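You operate a simulated robot arm through the tools that you are given. There is no shell and no other tool. Be economical: measure what you need, move in short steps, check, and stop when the job is done.

Carry out the task below with a simulated robot arm. There is one attempt and no reset: what you move stays moved.

## Task
Put the purple paper cup on the top of the wooden counter away on the shelf under the hatch. Push the sliding lid with the purple handle shut. Take the white paper cup and put it on the white tray. Close the glass door. Take the beige wafer cup on the short counter top and put it away on the top of the wooden counter. Put the purple label labelled "oats" from the long counter top on the counter top in front of the dispensers and the purple label that says "peanut" on the top of the window counter. Take the lemon box and leave it on the black handled tray. Do these in any order. Set down upright: purple paper cup, beige wafer cup, lemon box.

Only the result counts: the job must be done as asked and must still hold three seconds after the hand-in. Knocking over, shifting, dropping, spilling or breaking anything else fails it. A push-on lid holds only when it is set on centred and level and pressed home; a screw cap is set on level and turned clockwise until tight.

## Robot
A 7-joint arm with a vacuum gripper on a trunk, on a base that drives. Base frame: it is fixed to the floor where the robot stands at the start and does not move with it; the origin is under the middle of the robot, x ahead of it, y to its left, z up; the surface under the hand at the start is at about z = 850. Lengths are in mm, angles in degrees, forces in N, time in s.
With the tool pointing down near the work surface it reaches from about 100 to 620 mm from the robot's upright axis, wherever it stands. Its first joint turns from -69.0 to 172.0 degrees. Places, roughly: beige wafer cup (6x6x7 cm) [-5200, 600, 900]; black handled tray (21x17x3 cm) [-4100, -1900, 1100]; counter top in front of the dispensers (16x14 cm) [-5260, 860, 840]; glass door [-5300, 500, 1100]; lemon box [-6500, -250, 1000]; purple label [-4500, 500, 750]; purple paper cup (8x8x11 cm) [500, 100, 900]; shelf under the hatch [-3900, -2000, 600]; sliding lid with the purple handle [-2300, 800, 900]; top of the window counter [-6700, -500, 800]; top of the wooden counter [500, -400, 800]; white paper cup (8x8x8 cm) [-4000, -1900, 600]; white tray (24x18x3 cm) [-4800, 700, 900]. Payload 1.06 kg.
Tool frame: the origin (TCP) lies in the middle of the cups' lips, and z points out of the cups. The gripper has 1 cup of 24 mm across, covering 24 by 24 mm (tool x, y); the bellows give 8 mm. With the vacuum on, a cup seals on a smooth face that it is pressed against (1 to 4 N); it does not hold porous or soft things. The pull reaches 23 N.
Orientation is that of the tool frame in the base frame, as [roll, pitch, yaw] about the fixed x, y, z axes, in that order (R = Rz(yaw) Ry(pitch) Rx(roll)). With the cups facing straight down, the tool's x points along the base's -x, its y along +y and its z along -z.

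## Interface
- The arm moves only by the tool jog_arm. Its argument "rows" is a list of rows, each an object (a shift or turn left out is 0, a gripper value left out holds the last) with "offset": the shift along the base's x, y, z in mm, a list of three; "delta_rot": the turn, a rotation vector about the base's x, y, z in degrees, a list of three. In form: [{"offset": [tx, ty, tz], "delta_rot": [ax, ay, az]}, ...]. A call has 1 to 12 rows; each row is the pose to reach, as a shift and turn from the pose commanded when the call began. "valve" is the vacuum: 1 switches it on, 0 off, set as the call begins (left out, the last holds). A row lasts 0.2 s, in which the tool goes at most 50 mm and 8.6 degrees; a call with a longer step from one row to the next is refused whole, and so is a gripper value outside its range. Where a pose cannot be reached the arm comes as near as it can. A force on the tool above 40 N (or 10 N above the force at the start of the call, whichever is more), or a blocked arm, ends the call early, and 0.2 s more pass. The pull builds up within a second once a cup has sealed. Time passes only in rows, and 0.2 s behind the last, so rows that repeat a pose give it time. The reply holds the time, the measured pose of the TCP, the force on the tool along the base axes and the pull of the vacuum, in the units named above and with some noise, with the torque about the TCP (base axes, N m) and any sound that the robot's microphone picked up, and new pictures: "views" is both (left out), scene, wrist or none.
- Cameras (640 x 400 px; columns grow to the right, rows downward): "scene" is now at [177.1, 33.6, 1198.5]; the picture's right is [0.36, -0.93, 0.00], its down [-0.42, -0.16, -0.89] and it looks along [0.83, 0.32, -0.45] (base axes); focal length 214 px, centre (320, 200). "wrist" rides on the gripper at [78, 19, -96] in the tool frame; the picture's right is [-0.24, 0.97, 0.00], its down [-0.71, -0.17, -0.69] and it looks along [-0.67, -0.16, 0.73] (tool axes); focal length 243 px, centre (320, 200). There is no depth. A picture from a camera that has moved, and an enlarged one, comes with that camera's place and axes in the base frame and with its lens.
- slide_trunk(by): slides the trunk up (or, below 0, down) by that many mm; the arm and the scene camera ride with it, the base frame stays. It gives what a move gives, with no picture.
- roll_base(legs): drives the robot by 1 to 6 legs, each [ahead, left, turn to the left] in mm, mm and degrees, along the robot's own axes; the way and the turn of a leg run together, so that a leg with both is an arc; at most 1500 mm and 180 degrees a leg. The arm and the cameras ride along, it lands a little off, and it stops where it bumps. It gives what a move gives, and a new picture of the scene camera.
- aim_head(pan, tilt): turns the head with the scene camera to pan (to the left, within 80 degrees either way) and tilt (down, from -29 to 69), counted from straight ahead of the robot. It gives what a move gives, and a new picture of the scene camera.
- zoom(camera, box): a new picture of the part [left, top, right, bottom] of that camera's present view, enlarged. No time passes.
- finish_job(): hands the job in; it is judged then, once.

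Go step by step. Nothing tells you exact positions but the pictures and the camera data: compare them with the known pose of the tool, close in by small moves and look again before you grip or let go. The budget is 207 turns and 260 pictures, counting those below and the enlarged ones. Unless the task says otherwise, let go and move clear before handing in, and close with one line.

The tools are called after "Call:" as a command line: name --argument value ..., lists and objects as JSON in quotes. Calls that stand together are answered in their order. jog_arm: Moves the arm, as the interface text tells. Its arguments: {"type":"object","properties":{"rows":{"type":"array","items":{"type":"object","properties":{"offset":{"type":"array","items":{"type":"number"}},"delta_rot":{"type":"array","items":{"type":"number"}}}}},"valve":{"type":"number"},"views":{"type":"string","enum":["both","scene","wrist","none"]}},"required":["rows"]} The other tools are called the same way: slide_trunk (by) slides the trunk up or down; roll_base (legs) drives the base; aim_head (pan, tilt) turns the head that bears the scene camera; zoom (camera, box) takes an enlarged picture of a part of a camera's view; finish_job () hands the job in.

At the start:

```text
clock: 0.0
tcp_pos: [397.2, 50.0, 1092.3]
tcp_rot: [-180.0, 0.0, -180.0]
wrist_force: [0.0, 0.1, -0.7]
ft_torque: [-0.02, 0.0, 0.04]
pull: 0.1
trunk travel left (down, up): [-350.0, 142.0]
robot x, y, heading: [2.3, -1.3, 0.0]
head pan, tilt: [21.2, 26.6]
```

scene: 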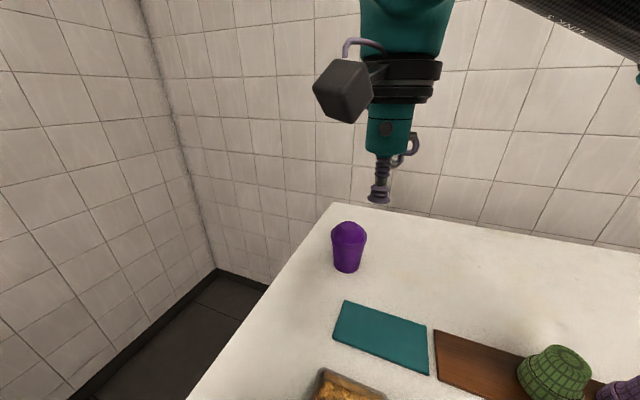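
wrist: 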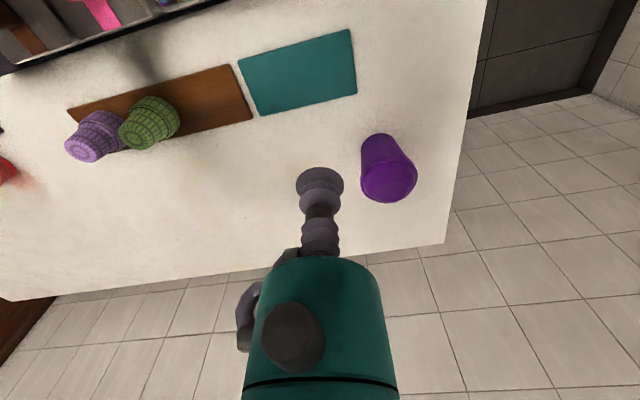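

I see the purple cup near (530, 108), its top around z=960. I'll look closer before gripping it.

Call:
zoom --camera "scene" --box '[300, 200, 400, 290]'

Call:
zoom --camera "wrist" --box '[290, 110, 450, 220]'

Call:
aim_head --pan -35 --tilt 35

```text
4.44 times, centred on (350, 245) of scene
camera zoom: at [177.1, 33.6, 1198.5], right [0.36, -0.93, 0.0], down [-0.42, -0.16, -0.89], along [0.83, 0.32, -0.45], focal length 953 px, centre (187, 0)
```

zoom: 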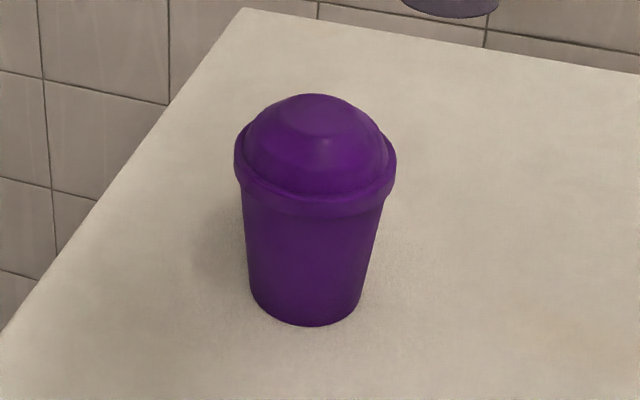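

```text
3.64 times, centred on (370, 165) of wrist
camera zoom: at [317.6, 68.3, 1188.9], right [0.24, 0.97, 0.0], down [0.71, -0.17, 0.69], along [0.67, -0.16, -0.73], focal length 882 px, centre (138, 327)
```

zoom: 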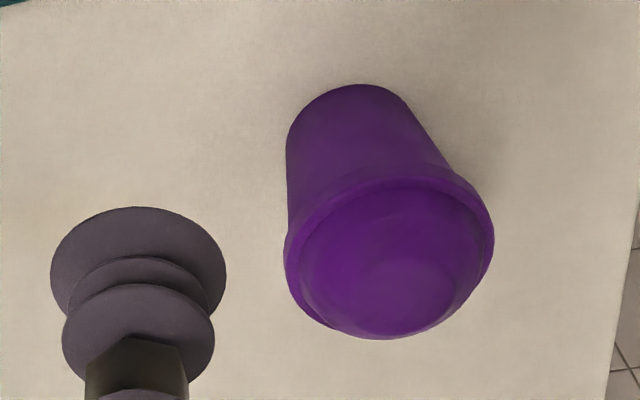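

```text
clock: 1.2
tcp_pos: [397.8, 51.0, 1092.0]
tcp_rot: [-180.0, 0.0, -180.0]
wrist_force: [-0.2, -0.1, -0.2]
ft_torque: [0.03, 0.0, 0.03]
pull: 0.1
trunk travel left (down, up): [-350.0, 142.0]
robot x, y, heading: [0.2, -0.6, -0.0]
head pan, tilt: [-35.0, 35.0]
camera scene: at [163.8, -50.0, 1185.3], right [-0.57, -0.82, 0.0], down [-0.47, 0.33, -0.82], along [0.67, -0.47, -0.57], focal length 214 px, centre (320, 200)
```

scene: 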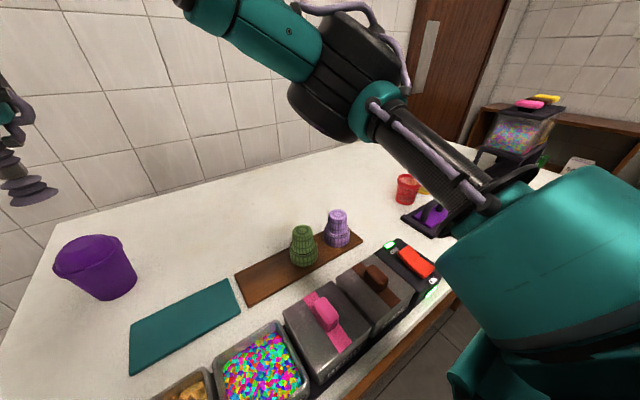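

The cup's domed lid has a small flat top near (543, 110, 955). I move above it.

Call:
jog_arm --rows '[{"offset": [40, 20, -20]}, {"offset": [80, 40, -50]}, {"offset": [115, 59, -80]}, {"offset": [144, 59, -100]}, {"offset": [144, 59, -100]}]' --valve 1 --views "wrist"

Call:
aim_head --pan 10 --tilt 30

```text
refused: row 2 steps farther than a row can; nothing moved
```

```text
clock: 2.4
tcp_pos: [396.9, 50.0, 1092.3]
tcp_rot: [-180.0, 0.0, 179.9]
wrist_force: [-0.5, 0.9, 0.3]
ft_torque: [0.0, 0.02, 0.01]
pull: 0.1
trunk travel left (down, up): [-350.0, 142.0]
robot x, y, heading: [0.3, -0.1, -0.1]
head pan, tilt: [10.0, 30.0]
camera scene: at [180.7, 16.1, 1193.1], right [0.17, -0.98, 0.0], down [-0.49, -0.09, -0.87], along [0.85, 0.15, -0.5], focal length 214 px, centre (320, 200)
```

scene: 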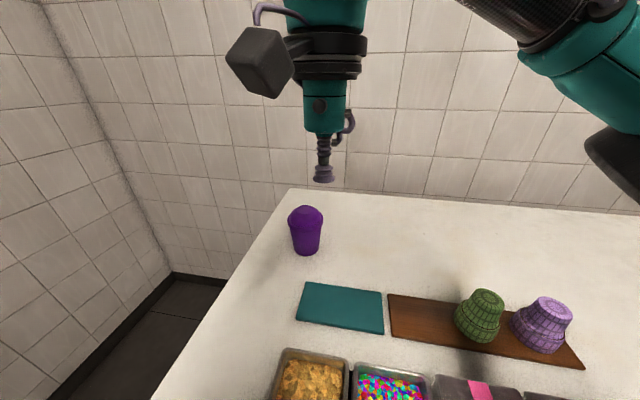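

Steps were too long; same move with smaller steps.

Call:
jog_arm --rows '[{"offset": [36, 15, -24]}, {"offset": [72, 30, -48]}, {"offset": [108, 45, -72]}, {"offset": [146, 60, -96]}, {"offset": [146, 60, -96]}, {"offset": [146, 60, -96]}]' --valve 1

```text
clock: 3.8
tcp_pos: [541.3, 108.3, 993.8]
tcp_rot: [180.0, 0.1, -180.0]
wrist_force: [-0.8, 1.0, -0.1]
ft_torque: [0.02, 0.01, 0.0]
pull: 0.1
trunk travel left (down, up): [-350.0, 142.0]
robot x, y, heading: [-2.5, -3.2, 0.0]
head pan, tilt: [10.0, 30.0]
camera scene: at [180.7, 16.2, 1193.1], right [0.17, -0.98, 0.0], down [-0.49, -0.09, -0.87], along [0.85, 0.15, -0.5], focal length 214 px, centre (320, 200)
camera wrist: at [462.3, 127.0, 1090.5], right [0.23, 0.97, 0.0], down [0.71, -0.17, 0.69], along [0.67, -0.16, -0.73], focal length 243 px, centre (320, 200)
```

scene: 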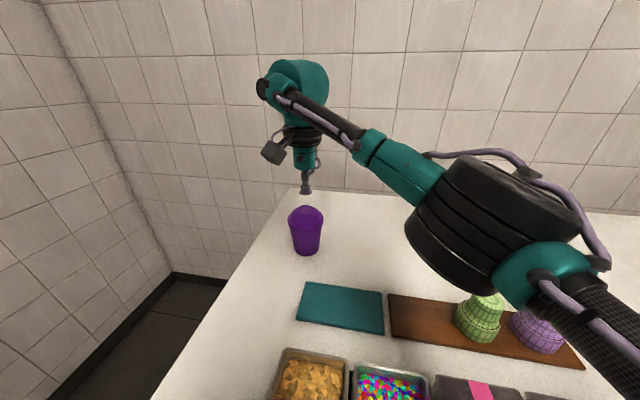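
wrist: 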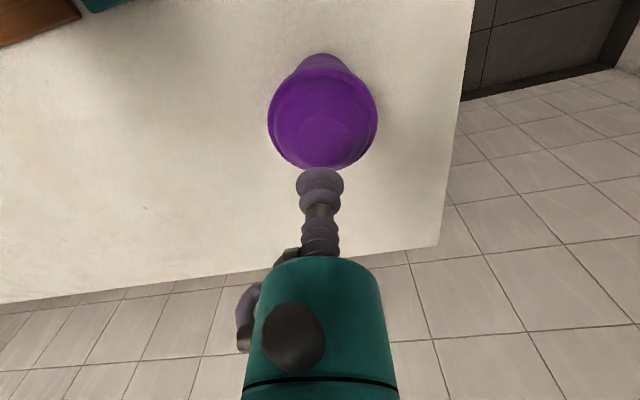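

Call:
zoom --camera "wrist" --box '[240, 40, 400, 200]'

Call:
zoom --camera "scene" --box '[265, 160, 345, 260]'

```text
2.50 times, centred on (320, 120) of wrist
camera zoom: at [462.3, 127.0, 1090.5], right [0.23, 0.97, 0.0], down [0.71, -0.17, 0.69], along [0.67, -0.16, -0.73], focal length 606 px, centre (320, 400)
```

zoom: 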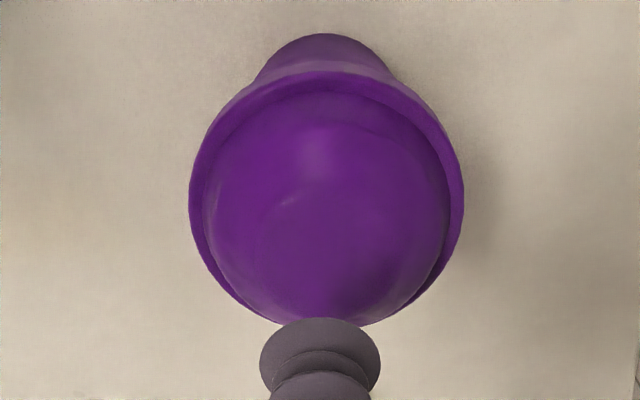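

```text
4.00 times, centred on (305, 210) of scene
camera zoom: at [180.7, 16.2, 1193.1], right [0.17, -0.98, 0.0], down [-0.49, -0.09, -0.87], along [0.85, 0.15, -0.5], focal length 858 px, centre (380, 160)
```

zoom: 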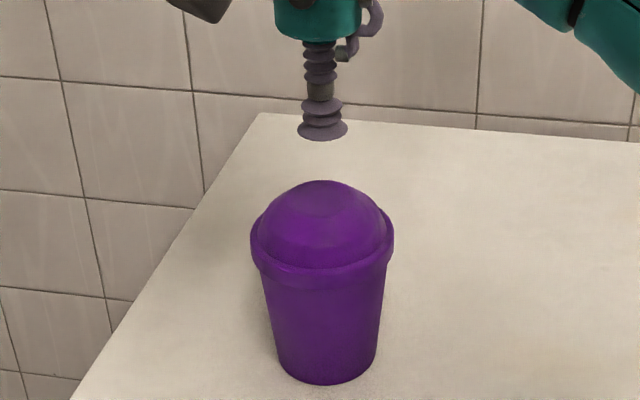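

Cup axis seems at about (534.5, 111.7); I correct and descend slowly.

Call:
jog_arm --rows '[{"offset": [-7, 3.5, -10]}, {"offset": [-7, 3.5, -25]}, {"offset": [-7, 3.5, -30]}, {"offset": [-7, 3.5, -33]}, {"offset": [-7, 3.5, -33]}]' --valve 1

```text
clock: 5.0
tcp_pos: [533.8, 111.4, 962.5]
tcp_rot: [-180.0, 0.0, 180.0]
wrist_force: [0.3, -0.4, 0.6]
ft_torque: [-0.01, 0.02, 0.01]
pull: 0.0
trunk travel left (down, up): [-350.0, 142.0]
robot x, y, heading: [-2.1, 1.5, 0.2]
head pan, tilt: [10.0, 30.0]
camera scene: at [180.7, 16.2, 1193.1], right [0.17, -0.98, 0.0], down [-0.49, -0.09, -0.87], along [0.85, 0.15, -0.5], focal length 214 px, centre (320, 200)
camera wrist: at [455.1, 130.7, 1059.2], right [0.24, 0.97, 0.0], down [0.71, -0.17, 0.68], along [0.67, -0.16, -0.73], focal length 243 px, centre (320, 200)
```

scene: 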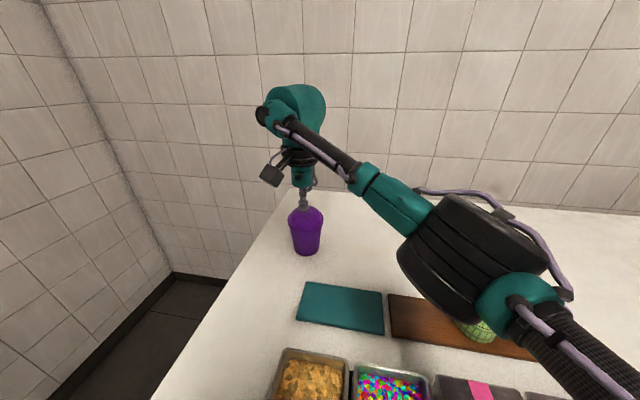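
wrist: 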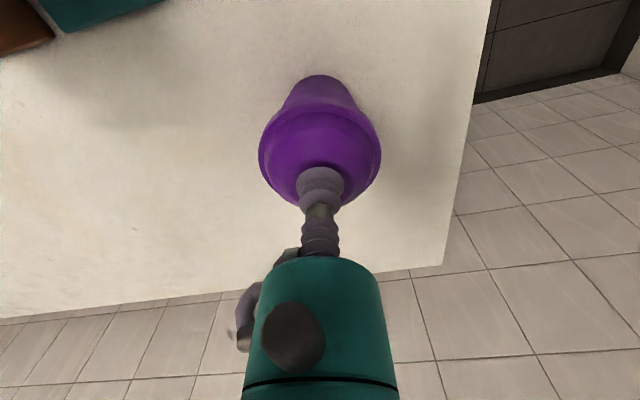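

Call:
jog_arm --rows '[{"offset": [0, 0, -3]}, {"offset": [0, 0, -6]}, {"offset": [0, 0, -8]}, {"offset": [0, 0, -8]}, {"offset": [0, 0, -8]}, {"offset": [0, 0, -8]}]' --views "none"

```text
clock: 6.4
tcp_pos: [536.7, 112.8, 956.0]
tcp_rot: [-179.9, 0.0, 180.0]
wrist_force: [-0.9, 1.2, 3.5]
ft_torque: [0.03, -0.01, 0.01]
pull: 22.2
trunk travel left (down, up): [-350.0, 142.0]
robot x, y, heading: [4.1, 2.8, -0.2]
head pan, tilt: [10.0, 30.0]
```

Sealed with a 22 N pull. Lift and draw in for driving.

Call:
jog_arm --rows '[{"offset": [0, 0, 20]}, {"offset": [0, 0, 50]}, {"offset": [0, 0, 95]}, {"offset": [-45, -10, 115]}, {"offset": [-90, -20, 125]}, {"offset": [-135, -30, 130]}, {"offset": [-180, -40, 130]}, {"offset": [-180, -40, 130]}]'

Call:
aim_head --pan 80 --tilt 15

Call:
aim_head --pan -80 --tilt 15

```text
refused: row 4 steps farther than a row can; nothing moved
```

```text
clock: 7.8
tcp_pos: [536.3, 113.5, 954.9]
tcp_rot: [-180.0, -0.1, 180.0]
wrist_force: [0.1, 0.4, 0.5]
ft_torque: [0.07, 0.04, 0.02]
pull: 23.0
trunk travel left (down, up): [-350.0, 142.0]
robot x, y, heading: [-0.8, -1.9, 0.1]
head pan, tilt: [80.0, 15.0]
camera scene: at [107.8, 92.6, 1217.3], right [0.98, -0.17, 0.0], down [-0.05, -0.26, -0.97], along [0.17, 0.95, -0.26], focal length 214 px, centre (320, 200)
```

scene: 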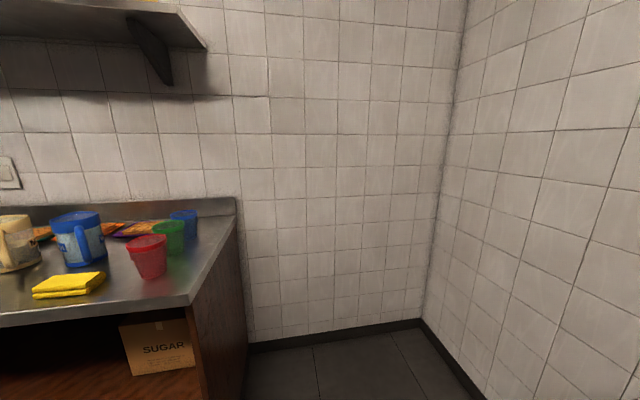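

```text
clock: 10.2
tcp_pos: [535.4, 111.3, 954.4]
tcp_rot: [-180.0, 0.0, 179.9]
wrist_force: [-0.5, 0.2, 0.6]
ft_torque: [-0.02, -0.02, 0.01]
pull: 22.5
trunk travel left (down, up): [-350.0, 142.0]
robot x, y, heading: [1.2, 5.6, -0.1]
head pan, tilt: [-80.0, 15.0]
camera scene: at [107.8, -91.4, 1217.3], right [-0.98, -0.17, 0.0], down [-0.04, 0.25, -0.97], along [0.17, -0.95, -0.26], focal length 214 px, centre (320, 200)
```

scene: 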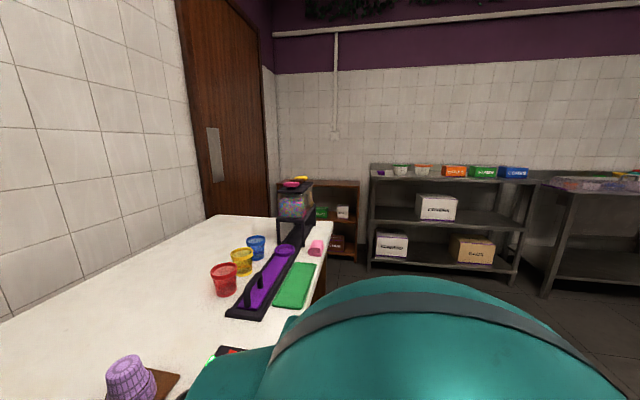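

Now lift with shorter steps and draw the arm in.

Call:
jog_arm --rows '[{"offset": [0, 0, 20]}, {"offset": [0, 0, 50]}, {"offset": [0, 0, 95]}, {"offset": [-40, -10, 115]}, {"offset": [-80, -20, 125]}, {"offset": [-120, -30, 130]}, {"offset": [-160, -40, 130]}, {"offset": [-200, -40, 130]}, {"offset": [-200, -40, 130]}]' --views "wrist"

```text
clock: 12.2
tcp_pos: [334.1, 77.2, 1086.5]
tcp_rot: [-179.9, 0.0, 180.0]
wrist_force: [-0.5, -0.2, -2.3]
ft_torque: [0.0, -0.01, 0.01]
pull: 23.2
trunk travel left (down, up): [-350.0, 142.0]
robot x, y, heading: [1.3, -0.9, -0.0]
head pan, tilt: [-80.0, 15.0]
camera wrist: at [254.5, 95.8, 1183.3], right [0.24, 0.97, 0.0], down [0.71, -0.17, 0.68], along [0.67, -0.16, -0.73], focal length 243 px, centre (320, 200)
```

wrist: 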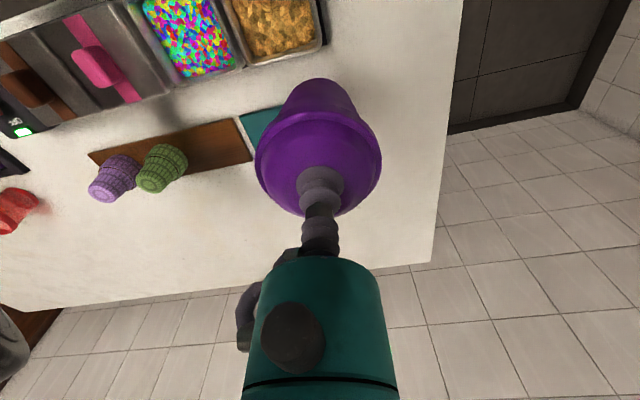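

The cup is held. Back away and turn toward the room to survey.

Call:
roll_base --legs '[[-300, 0, 0], [0, 0, -120]]'

Call:
aim_head --pan 0 --tilt 10

Call:
aim_head --pan -70 --tilt 10

```text
clock: 19.3
tcp_pos: [-401.4, -328.7, 1086.6]
tcp_rot: [-180.0, -0.1, 60.6]
wrist_force: [-0.3, 0.7, -2.9]
ft_torque: [0.01, 0.01, 0.03]
pull: 23.0
trunk travel left (down, up): [-350.0, 142.0]
robot x, y, heading: [-302.7, -0.7, -119.5]
head pan, tilt: [-80.0, 15.0]
camera scene: at [-435.8, -46.5, 1217.3], right [0.33, 0.94, 0.0], down [0.24, -0.09, -0.97], along [-0.91, 0.32, -0.26], focal length 214 px, centre (320, 200)
```

scene: 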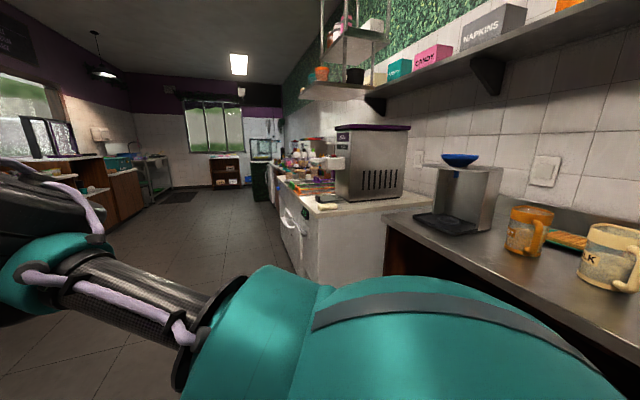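

```text
clock: 20.8
tcp_pos: [-402.4, -327.4, 1087.6]
tcp_rot: [180.0, -0.1, 60.6]
wrist_force: [-0.4, -0.2, -2.5]
ft_torque: [0.0, -0.03, 0.02]
pull: 23.0
trunk travel left (down, up): [-350.0, 142.0]
robot x, y, heading: [-304.2, 0.2, -119.2]
head pan, tilt: [0.0, 10.0]
camera scene: at [-393.5, -158.5, 1225.4], right [-0.87, 0.49, 0.0], down [0.09, 0.15, -0.98], along [-0.48, -0.86, -0.17], focal length 214 px, centre (320, 200)
```

scene: 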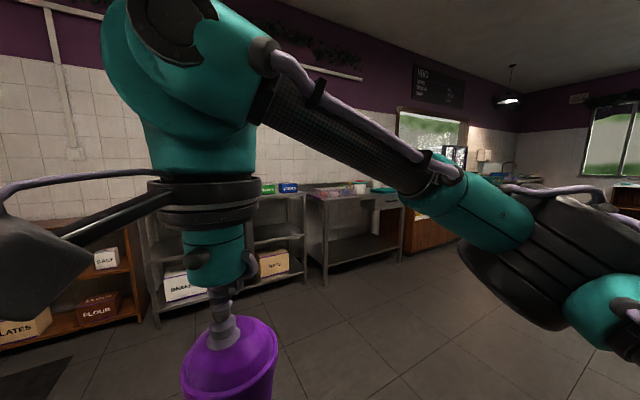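

```text
clock: 22.2
tcp_pos: [-402.0, -329.3, 1086.8]
tcp_rot: [-180.0, 0.0, 60.5]
wrist_force: [0.0, 0.3, -2.6]
ft_torque: [0.04, -0.02, 0.03]
pull: 22.7
trunk travel left (down, up): [-350.0, 142.0]
robot x, y, heading: [-307.6, -2.6, -119.2]
head pan, tilt: [-70.0, 10.0]
camera scene: at [-439.4, -62.4, 1225.4], right [0.16, 0.99, 0.0], down [0.17, -0.03, -0.98], along [-0.97, 0.16, -0.17], focal length 214 px, centre (320, 200)
```

scene: 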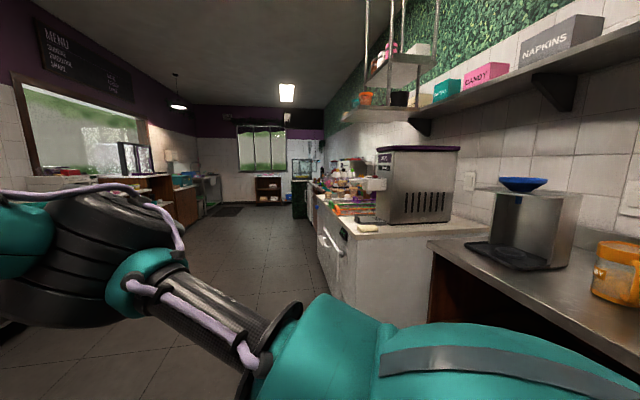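

The hatch is on the left (−y) wall. I turn to face −x and drive down the aisle.

Call:
roll_base --legs '[[0, 0, -60], [0, 500, 0], [1450, 150, 0]]'

Call:
aim_head --pan 45 --tilt 15

```text
clock: 36.8
tcp_pos: [-2091.5, -805.3, 1086.4]
tcp_rot: [180.0, 0.0, 2.9]
wrist_force: [0.7, 0.3, -1.8]
ft_torque: [0.01, -0.05, 0.04]
pull: 22.4
trunk travel left (down, up): [-350.0, 142.0]
robot x, y, heading: [-1763.8, -713.0, -177.3]
head pan, tilt: [-70.0, 10.0]
camera scene: at [-1886.4, -630.0, 1225.4], right [0.92, 0.39, 0.0], down [0.07, -0.16, -0.98], along [-0.38, 0.91, -0.17], focal length 214 px, centre (320, 200)
```

scene: 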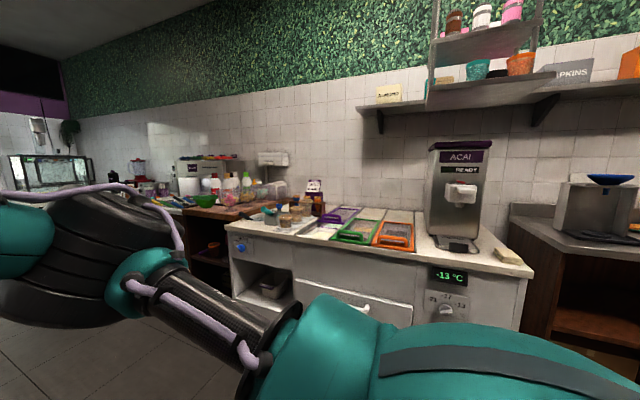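

```text
clock: 38.7
tcp_pos: [-2091.4, -805.2, 1086.9]
tcp_rot: [180.0, -0.1, 2.9]
wrist_force: [-0.3, -0.1, -3.2]
ft_torque: [0.02, -0.04, 0.0]
pull: 22.5
trunk travel left (down, up): [-350.0, 142.0]
robot x, y, heading: [-1762.6, -712.1, -177.0]
head pan, tilt: [45.0, 15.0]
camera scene: at [-1912.7, -784.9, 1217.3], right [-0.74, 0.67, 0.0], down [0.17, 0.19, -0.97], along [-0.65, -0.72, -0.26], focal length 214 px, centre (320, 200)
```

scene: 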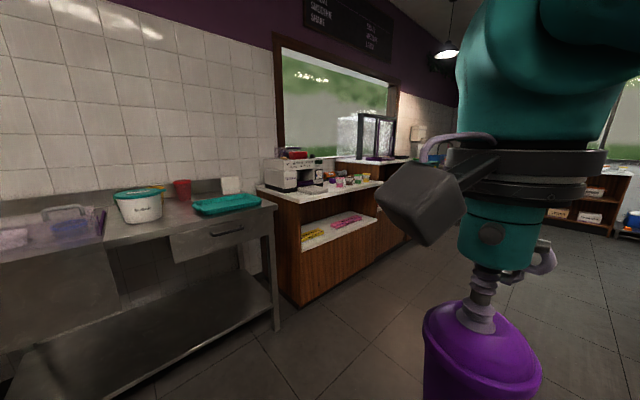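

Hatch and its counter are ahead on the left. Drive to face it.

Call:
roll_base --legs '[[1100, 50, 0], [1050, 0, 0], [0, 0, 87]]'

Call:
aim_head --pan 0 --tilt 35

Call:
aim_head --pan -40 --tilt 35

```text
clock: 53.2
tcp_pos: [-3861.5, -1171.4, 1087.3]
tcp_rot: [180.0, 0.0, 88.9]
wrist_force: [-0.1, -0.1, -2.1]
ft_torque: [0.01, -0.04, -0.03]
pull: 23.6
trunk travel left (down, up): [-350.0, 142.0]
robot x, y, heading: [-3932.3, -836.8, -91.0]
head pan, tilt: [45.0, 15.0]
camera scene: at [-3867.7, -993.1, 1217.3], right [-0.72, -0.69, 0.0], down [-0.18, 0.19, -0.97], along [0.67, -0.7, -0.26], focal length 214 px, centre (320, 200)
```

scene: 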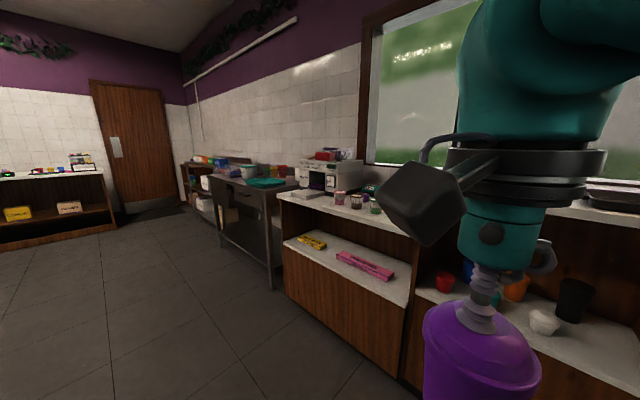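

```text
clock: 54.3
tcp_pos: [-3862.1, -1172.4, 1086.2]
tcp_rot: [-179.9, -0.1, 88.8]
wrist_force: [-0.7, -0.6, -1.8]
ft_torque: [0.02, 0.03, 0.03]
pull: 22.6
trunk travel left (down, up): [-350.0, 142.0]
robot x, y, heading: [-3933.5, -834.6, -91.0]
head pan, tilt: [0.0, 35.0]
camera scene: at [-3934.1, -1013.9, 1185.3], right [-1.0, 0.02, 0.0], down [0.01, 0.57, -0.82], along [-0.01, -0.82, -0.57], focal length 214 px, centre (320, 200)
```

scene: 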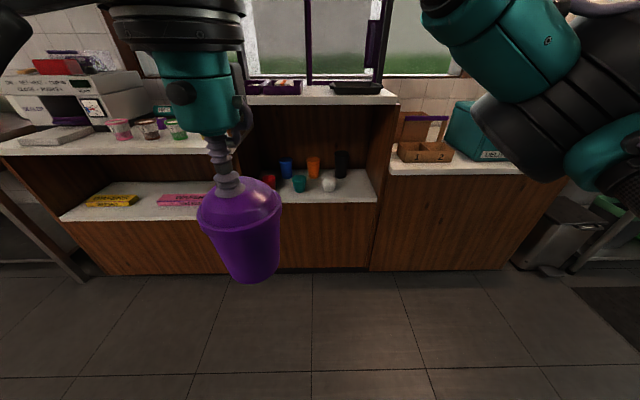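

```text
clock: 55.4
tcp_pos: [-3860.5, -1171.4, 1087.2]
tcp_rot: [-180.0, 0.0, 88.9]
wrist_force: [0.5, 0.5, -2.4]
ft_torque: [0.01, -0.01, -0.01]
pull: 22.6
trunk travel left (down, up): [-350.0, 142.0]
robot x, y, heading: [-3933.2, -837.7, -91.4]
head pan, tilt: [-40.0, 35.0]
camera scene: at [-3990.3, -992.3, 1185.3], right [-0.75, 0.66, 0.0], down [0.38, 0.43, -0.82], along [-0.54, -0.62, -0.57], focal length 214 px, centre (320, 200)
```

scene: 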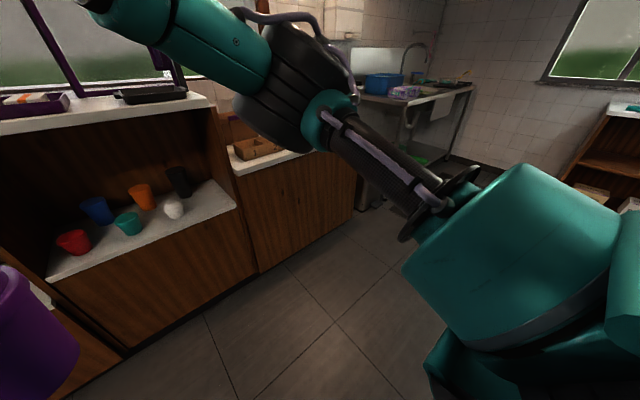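

I see the niche under the hatch with small cups. Lower the trunk for a view into it and move closer.

Call:
slide_trunk --by -200

Call:
roll_base --legs '[[400, 0, 0]]'

Call:
aim_head --pan -5 --tilt 25

```text
clock: 57.6
tcp_pos: [-3860.3, -1170.4, 887.2]
tcp_rot: [-179.9, 0.0, 88.9]
wrist_force: [0.4, -0.1, -2.9]
ft_torque: [0.01, -0.01, -0.02]
pull: 23.2
trunk travel left (down, up): [-150.0, 342.0]
robot x, y, heading: [-3930.6, -837.2, -91.1]
head pan, tilt: [-40.0, 35.0]
```

```text
clock: 60.0
tcp_pos: [-3873.4, -1562.8, 886.5]
tcp_rot: [-180.0, 0.0, 88.4]
wrist_force: [-0.3, 1.0, -2.0]
ft_torque: [0.01, 0.0, 0.02]
pull: 23.0
trunk travel left (down, up): [-150.0, 342.0]
robot x, y, heading: [-3940.9, -1229.6, -91.3]
head pan, tilt: [-40.0, 35.0]
camera scene: at [-4002.0, -1435.9, 980.1], right [-0.75, 0.66, 0.0], down [0.38, 0.43, -0.82], along [-0.54, -0.61, -0.57], focal length 214 px, centre (320, 200)
```

scene: 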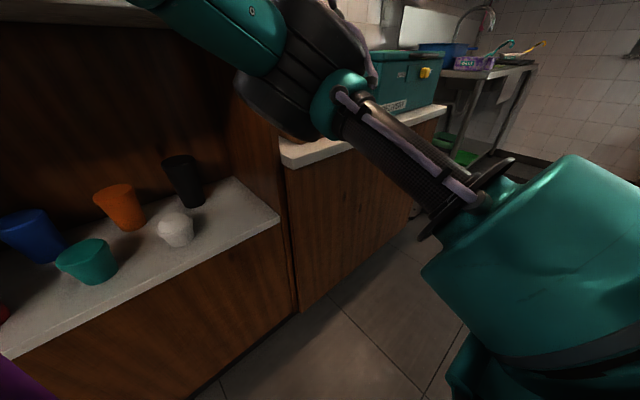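

```text
clock: 61.0
tcp_pos: [-3874.6, -1564.5, 885.7]
tcp_rot: [-179.8, -0.3, 88.2]
wrist_force: [-0.4, 0.3, -2.7]
ft_torque: [-0.02, 0.01, 0.01]
pull: 22.9
trunk travel left (down, up): [-150.0, 342.0]
robot x, y, heading: [-3939.9, -1224.8, -91.3]
head pan, tilt: [-5.0, 25.0]
camera scene: at [-3965.5, -1459.7, 997.0], right [-0.97, 0.24, 0.0], down [0.1, 0.4, -0.91], along [-0.22, -0.89, -0.41], focal length 214 px, centre (320, 200)
```

scene: 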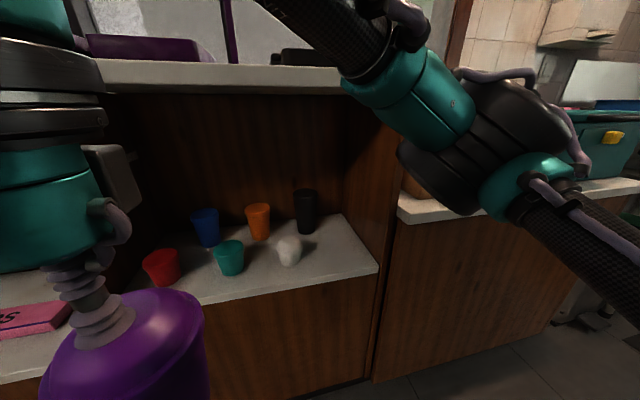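

Call:
zoom --camera "scene" --box '[130, 170, 390, 320]'

Call:
aim_head --pan 30 --tilt 25

```text
2.46 times, centred on (260, 245) of scene
camera zoom: at [-3965.5, -1459.7, 997.0], right [-0.97, 0.24, 0.0], down [0.1, 0.4, -0.91], along [-0.22, -0.89, -0.41], focal length 528 px, centre (468, 89)
```

zoom: 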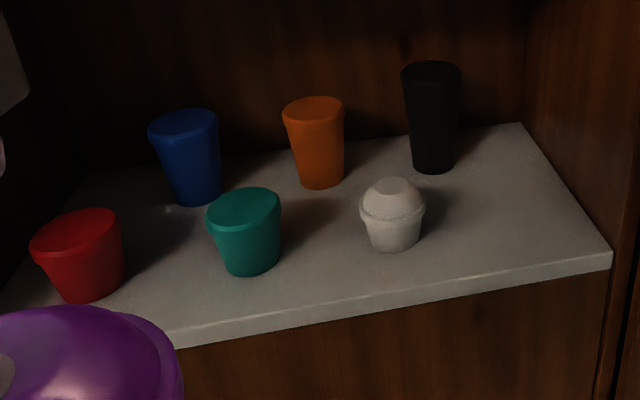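

```text
clock: 62.1
tcp_pos: [-3873.6, -1563.1, 885.9]
tcp_rot: [-180.0, 0.0, 88.5]
wrist_force: [-1.0, -0.1, -2.6]
ft_torque: [-0.01, 0.01, -0.01]
pull: 22.7
trunk travel left (down, up): [-150.0, 342.0]
robot x, y, heading: [-3940.7, -1224.3, -91.6]
head pan, tilt: [30.0, 25.0]
camera scene: at [-3899.7, -1451.0, 995.8], right [-0.88, -0.48, 0.0], down [-0.2, 0.37, -0.91], along [0.43, -0.8, -0.42], focal length 214 px, centre (320, 200)
```

scene: 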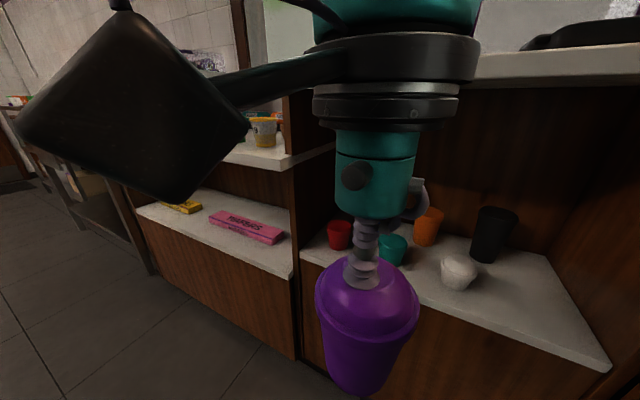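

Shelf appears to be around z≈570–600 with a free spot between the white cup and the right panel, near (-4120, -1980). I'll shift the arm to the robot's right, then lower and approach.

Call:
jog_arm --rows '[{"offset": [-45, 5, 0]}, {"offset": [-90, 10, 0]}, {"offset": [-135, 15, 0]}, {"offset": [-180, 20, 0]}, {"offset": [-225, 25, 0]}, {"offset": [-267, 25, 0]}, {"offset": [-267, 25, 0]}]' --views "none"

Call:
slide_trunk --by -75

Call:
roll_base --legs '[[100, 130, 0]]'

Call:
aim_head --pan -30 --tilt 25

```text
clock: 62.7
tcp_pos: [-3953.1, -1559.9, 881.6]
tcp_rot: [-179.5, -1.2, 86.4]
wrist_force: [-0.7, 0.0, -3.1]
ft_torque: [0.01, 0.0, 0.0]
pull: 22.9
trunk travel left (down, up): [-150.0, 342.0]
robot x, y, heading: [-3944.1, -1227.5, -91.5]
head pan, tilt: [30.0, 25.0]
stopped in row 3: the force on the tool passed its limit at 82 N (the readings are from after the stop); the commanded pose is now the measured one
```

```text
clock: 63.0
tcp_pos: [-3954.4, -1560.8, 880.9]
tcp_rot: [-179.4, 0.1, 85.5]
wrist_force: [16.1, -12.4, -23.9]
ft_torque: [-1.01, 2.13, -1.96]
pull: 23.3
trunk travel left (down, up): [-148.0, 344.0]
robot x, y, heading: [-3940.6, -1227.6, -91.4]
head pan, tilt: [30.0, 25.0]
stopped: the force on the tool passed its limit at 66 N (the readings are from after the stop); the commanded pose is now the measured one
```

```text
clock: 63.9
tcp_pos: [-3943.0, -1570.3, 881.0]
tcp_rot: [-179.5, 0.0, 85.3]
wrist_force: [3.3, -1.8, -6.4]
ft_torque: [-0.19, 0.51, -0.45]
pull: 23.4
trunk travel left (down, up): [-148.0, 344.0]
robot x, y, heading: [-3928.4, -1233.3, -91.8]
head pan, tilt: [30.0, 25.0]
stopped in leg 1: the force on the tool passed its limit at 42 N (the readings are from after the stop); the commanded pose is now the measured one
camera scene: at [-3887.7, -1461.5, 994.4], right [-0.88, -0.47, 0.0], down [-0.2, 0.37, -0.91], along [0.43, -0.8, -0.42], focal length 214 px, centre (320, 200)
```

scene: 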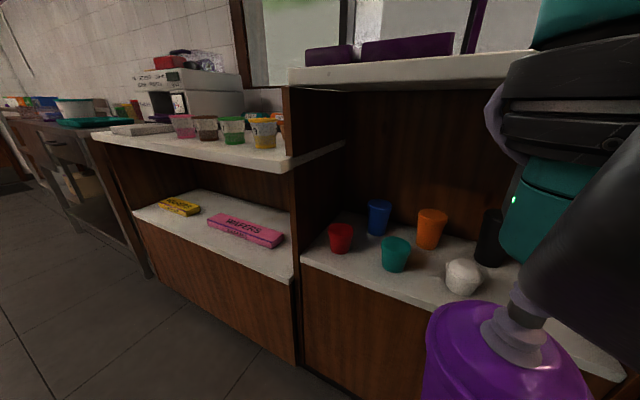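

```text
clock: 65.2
tcp_pos: [-3942.4, -1570.9, 881.1]
tcp_rot: [-179.6, 0.0, 85.4]
wrist_force: [0.0, 0.6, -2.9]
ft_torque: [0.05, 0.04, -0.01]
pull: 23.1
trunk travel left (down, up): [-148.0, 344.0]
robot x, y, heading: [-3929.5, -1234.8, -92.0]
head pan, tilt: [-30.0, 25.0]
camera scene: at [-3892.8, -1464.0, 994.0], right [-0.91, -0.42, 0.0], down [-0.18, 0.38, -0.91], along [0.38, -0.82, -0.42], focal length 214 px, centre (320, 200)
```

scene: 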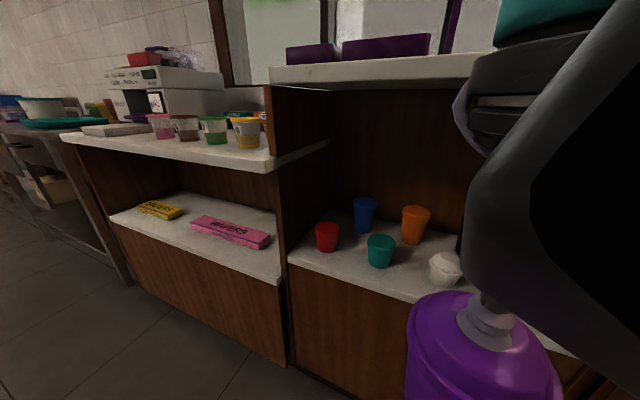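

The gripper's camera bumped my own head. I back the arm off to the left, then extend before going across.

Call:
jog_arm --rows '[{"offset": [30, -15, 0]}, {"offset": [60, -40, 0]}, {"offset": [80, -80, 0]}, {"offset": [80, -120, 0]}, {"offset": [80, -120, 0]}]' --views "none"

Call:
aim_head --pan 0 --tilt 25

```text
clock: 66.4
tcp_pos: [-3861.4, -1691.2, 879.9]
tcp_rot: [-179.5, 0.1, 85.4]
wrist_force: [-0.7, -0.9, -2.4]
ft_torque: [0.01, 0.01, -0.01]
pull: 22.8
trunk travel left (down, up): [-148.0, 344.0]
robot x, y, heading: [-3928.1, -1236.3, -91.5]
head pan, tilt: [-30.0, 25.0]
```

```text
clock: 67.3
tcp_pos: [-3861.0, -1689.2, 880.5]
tcp_rot: [-179.5, 0.1, 85.3]
wrist_force: [0.6, 0.9, -2.9]
ft_torque: [0.06, 0.01, 0.0]
pull: 22.3
trunk travel left (down, up): [-148.0, 344.0]
robot x, y, heading: [-3925.3, -1231.8, -91.4]
head pan, tilt: [0.0, 25.0]
camera scene: at [-3933.7, -1472.4, 993.9], right [-1.0, 0.03, 0.0], down [0.01, 0.42, -0.91], along [-0.03, -0.91, -0.42], focal length 214 px, centre (320, 200)
```

scene: 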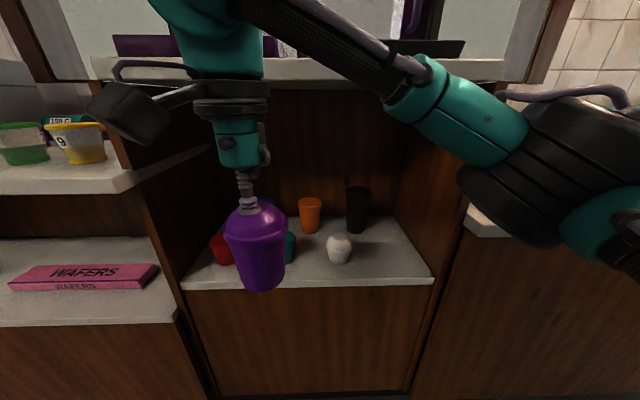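

The view is clear now: shelf spans x −4240…−3605, front edge y≈−1875. I turn the base clockwise so the forearm points into the niche and lower the trunk.

Call:
roll_base --legs '[[0, 0, -30]]'

Call:
slide_trunk --by -90

Call:
aim_head --pan 20 --tilt 20

```text
clock: 69.2
tcp_pos: [-4093.4, -1664.6, 880.6]
tcp_rot: [-179.6, 0.1, 56.0]
wrist_force: [-0.2, -0.5, -2.4]
ft_torque: [-0.01, -0.01, -0.02]
pull: 22.5
trunk travel left (down, up): [-148.0, 344.0]
robot x, y, heading: [-3929.7, -1236.3, -121.1]
head pan, tilt: [0.0, 25.0]
camera scene: at [-4048.9, -1438.8, 993.9], right [-0.86, 0.51, 0.0], down [0.22, 0.36, -0.91], along [-0.47, -0.78, -0.42], focal length 214 px, centre (320, 200)
```

scene: 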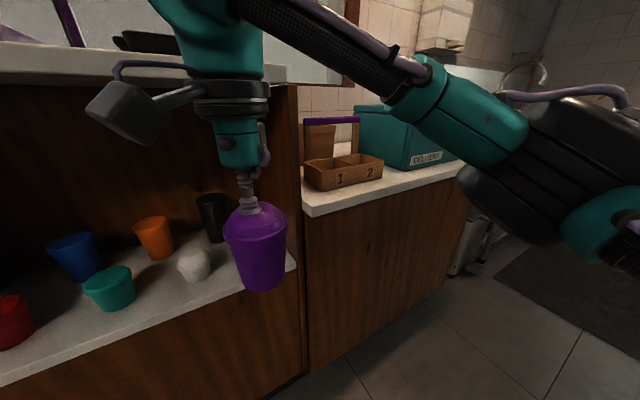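

```text
clock: 70.4
tcp_pos: [-4093.4, -1663.9, 791.7]
tcp_rot: [-179.4, 0.1, 56.0]
wrist_force: [-0.3, 0.1, -3.0]
ft_torque: [0.01, 0.01, 0.0]
pull: 23.1
trunk travel left (down, up): [-58.0, 434.0]
robot x, y, heading: [-3927.8, -1234.5, -120.9]
head pan, tilt: [0.0, 25.0]
```

```text
clock: 71.2
tcp_pos: [-4094.2, -1663.0, 790.9]
tcp_rot: [-179.5, 0.1, 56.0]
wrist_force: [0.6, -0.4, -1.5]
ft_torque: [-0.01, -0.02, -0.01]
pull: 23.5
trunk travel left (down, up): [-58.0, 434.0]
robot x, y, heading: [-3926.3, -1239.5, -120.9]
head pan, tilt: [20.0, 20.0]
camera scene: at [-4036.2, -1479.5, 900.5], right [-0.98, 0.19, 0.0], down [0.07, 0.34, -0.94], along [-0.18, -0.92, -0.34], focal length 214 px, centre (320, 200)
```

scene: 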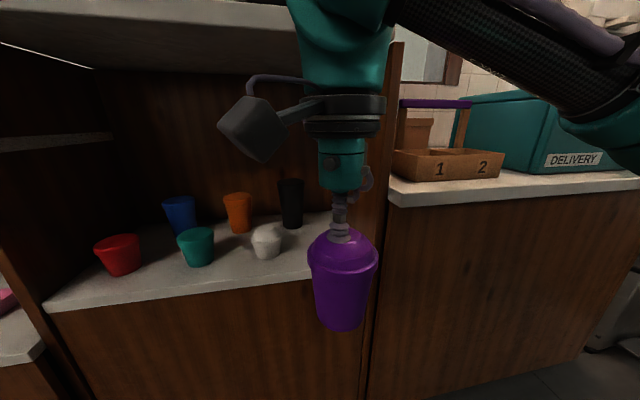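

Next: shift the base left, jog the arm right and down, keeping clear of head and cups.

Call:
roll_base --legs '[[0, 189, 0]]'

Call:
jog_arm --rows '[{"offset": [-35, 0, -13]}, {"offset": [-70, 0, -26]}, {"offset": [-110, 0, -40]}, {"offset": [-110, 0, -40]}]'

```text
clock: 73.5
tcp_pos: [-3936.8, -1759.9, 790.3]
tcp_rot: [-179.6, 0.2, 55.6]
wrist_force: [-0.5, -0.2, -2.1]
ft_torque: [0.05, 0.0, 0.0]
pull: 23.0
trunk travel left (down, up): [-58.0, 434.0]
robot x, y, heading: [-3770.5, -1336.5, -121.3]
head pan, tilt: [20.0, 20.0]
camera scene: at [-3879.1, -1574.6, 900.5], right [-0.98, 0.2, 0.0], down [0.07, 0.34, -0.94], along [-0.18, -0.92, -0.34], focal length 214 px, centre (320, 200)
```

scene: 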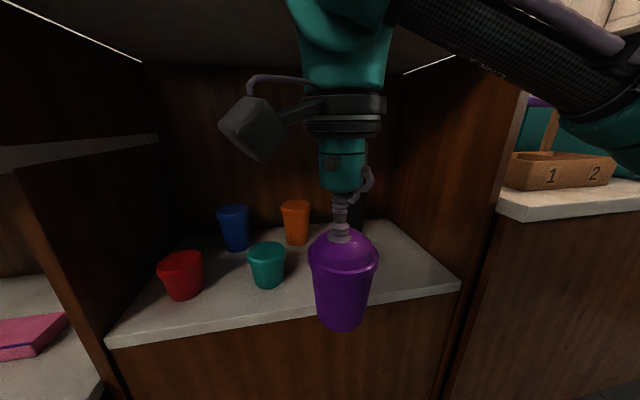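

```text
clock: 74.5
tcp_pos: [-4045.8, -1761.4, 748.2]
tcp_rot: [-179.4, 0.2, 55.7]
wrist_force: [-0.2, -0.7, -1.3]
ft_torque: [0.01, -0.02, 0.01]
pull: 22.8
trunk travel left (down, up): [-58.0, 434.0]
robot x, y, heading: [-3768.5, -1333.0, -121.1]
head pan, tilt: [20.0, 20.0]
camera scene: at [-3879.2, -1574.6, 900.5], right [-0.98, 0.2, 0.0], down [0.07, 0.34, -0.94], along [-0.18, -0.92, -0.34], focal length 214 px, centre (320, 200)
camera wrist: at [-3986.0, -1708.0, 843.6], right [0.67, -0.74, -0.01], down [-0.54, -0.49, 0.69], along [-0.51, -0.46, -0.73], focal length 243 px, centre (320, 200)
```

scene: 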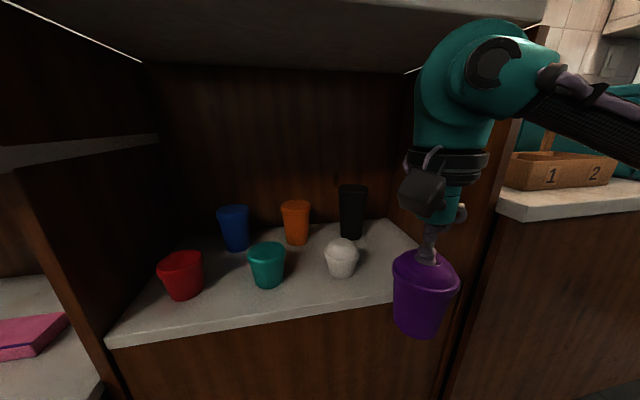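
wrist: 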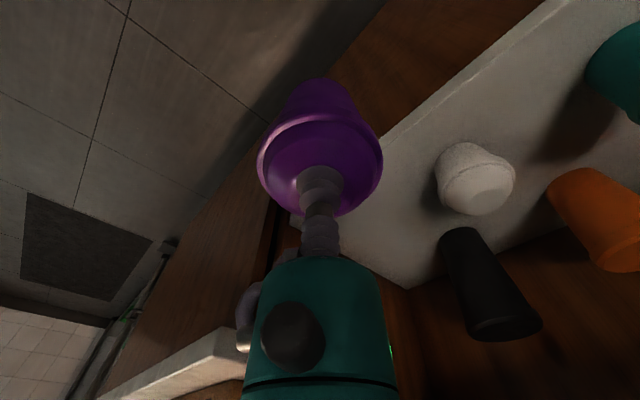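

Shelf z≈570 is confirmed; wrist top ≈ TCP+230, so it fits. Lower slightly and drive ahead toward the spot, checking forearm clearance to the right panel.

Call:
jog_arm --rows '[{"offset": [0, 0, -15]}, {"offset": [0, 0, -30]}, {"offset": [0, 0, -30]}]' --views "none"

Call:
roll_base --legs '[[110, 0, 0]]'

Call:
aim_head --pan 0 --tilt 15

```text
clock: 75.3
tcp_pos: [-4046.3, -1759.2, 719.7]
tcp_rot: [-179.5, 0.1, 55.7]
wrist_force: [-0.7, -0.4, -2.5]
ft_torque: [0.01, -0.03, -0.02]
pull: 22.5
trunk travel left (down, up): [-58.0, 434.0]
robot x, y, heading: [-3769.7, -1332.8, -121.5]
head pan, tilt: [20.0, 20.0]
```

```text
clock: 76.5
tcp_pos: [-4104.7, -1854.0, 719.8]
tcp_rot: [-179.5, 0.1, 55.6]
wrist_force: [0.5, -0.2, -1.9]
ft_torque: [0.0, -0.01, 0.0]
pull: 23.3
trunk travel left (down, up): [-58.0, 434.0]
robot x, y, heading: [-3827.4, -1429.4, -121.5]
head pan, tilt: [20.0, 20.0]
camera scene: at [-3936.8, -1668.8, 900.6], right [-0.98, 0.2, 0.0], down [0.07, 0.34, -0.94], along [-0.19, -0.92, -0.34], focal length 214 px, centre (320, 200)
```

scene: 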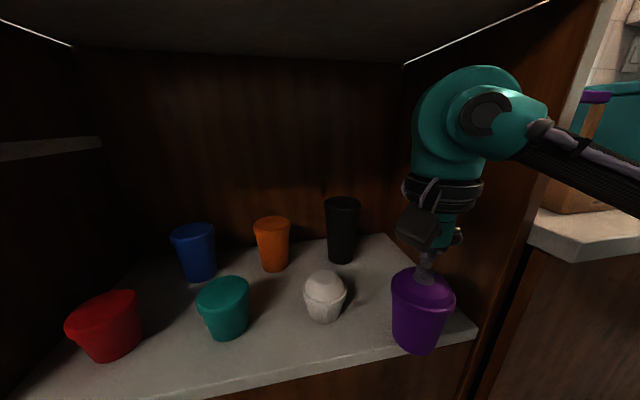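

```text
clock: 77.3
tcp_pos: [-4104.5, -1854.8, 720.0]
tcp_rot: [-179.5, 0.1, 55.7]
wrist_force: [0.1, -0.1, -3.3]
ft_torque: [0.01, 0.0, -0.03]
pull: 23.0
trunk travel left (down, up): [-58.0, 434.0]
robot x, y, heading: [-3826.7, -1429.3, -121.6]
head pan, tilt: [0.0, 15.0]
camera scene: at [-3967.0, -1657.4, 908.7], right [-0.85, 0.52, 0.0], down [0.13, 0.22, -0.97], along [-0.5, -0.83, -0.26], focal length 214 px, centre (320, 200)
```

scene: 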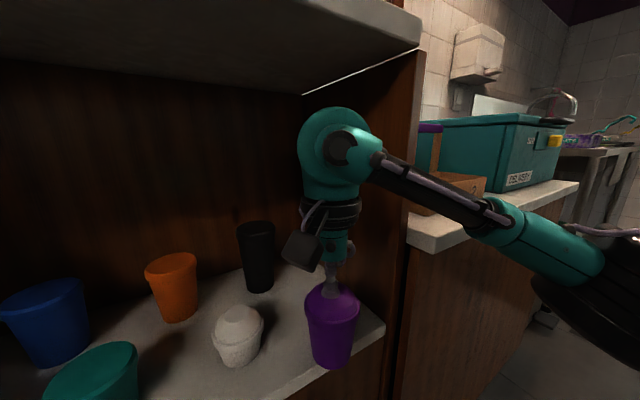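

The forearm comes in nearly straight along −y, clear of the panel. Now push in by arm and lower to just above the shelf.

Call:
jog_arm --rows '[{"offset": [-3, -30, 0]}, {"offset": [-6, -60, -5]}, {"offset": [-8, -82, -15]}, {"offset": [-8, -82, -25]}, {"offset": [-8, -82, -25]}]'

```text
clock: 78.5
tcp_pos: [-4112.7, -1936.7, 696.9]
tcp_rot: [-179.5, 0.4, 55.6]
wrist_force: [-0.9, -1.1, 21.8]
ft_torque: [-0.1, 0.03, 0.0]
pull: 22.4
trunk travel left (down, up): [-58.0, 434.0]
robot x, y, heading: [-3827.3, -1423.5, -121.2]
head pan, tilt: [0.0, 15.0]
camera scene: at [-3966.5, -1656.2, 909.2], right [-0.85, 0.52, 0.0], down [0.13, 0.22, -0.97], along [-0.5, -0.83, -0.26], focal length 214 px, centre (320, 200)
camera wrist: at [-4053.0, -1882.3, 792.8], right [0.67, -0.74, -0.01], down [-0.54, -0.49, 0.69], along [-0.52, -0.46, -0.72], focal length 243 px, centre (320, 200)
```

scene: 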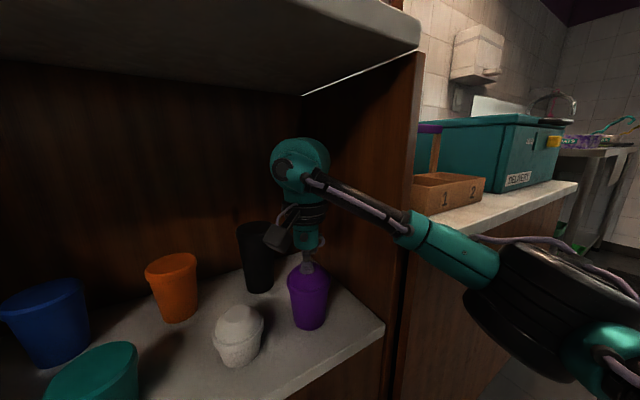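
wrist: 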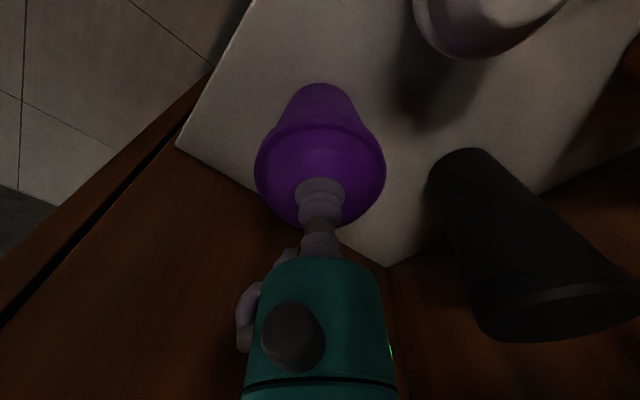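

The cup is standing on the shelf (force 22 N). Relieve pressure and release.

Call:
jog_arm --rows '[{"offset": [0, 0, 4]}, {"offset": [0, 0, 4]}]' --views "none"

```text
clock: 79.1
tcp_pos: [-4111.4, -1936.1, 696.4]
tcp_rot: [-179.4, -0.1, 55.5]
wrist_force: [-0.4, -0.4, -2.1]
ft_torque: [-0.01, -0.01, 0.0]
pull: 23.5
trunk travel left (down, up): [-58.0, 434.0]
robot x, y, heading: [-3830.7, -1427.2, -121.5]
head pan, tilt: [0.0, 15.0]
```

Call:
jog_arm --rows '[{"offset": [0, 0, -2]}, {"offset": [0, 0, -3]}, {"offset": [0, 0, -3]}]' --views "none"

```text
clock: 79.9
tcp_pos: [-4112.4, -1934.6, 697.3]
tcp_rot: [-179.5, 0.1, 55.7]
wrist_force: [-1.7, 1.8, 6.5]
ft_torque: [-0.03, -0.01, -0.02]
pull: 23.2
trunk travel left (down, up): [-58.0, 434.0]
robot x, y, heading: [-3825.3, -1424.9, -121.4]
head pan, tilt: [0.0, 15.0]
```

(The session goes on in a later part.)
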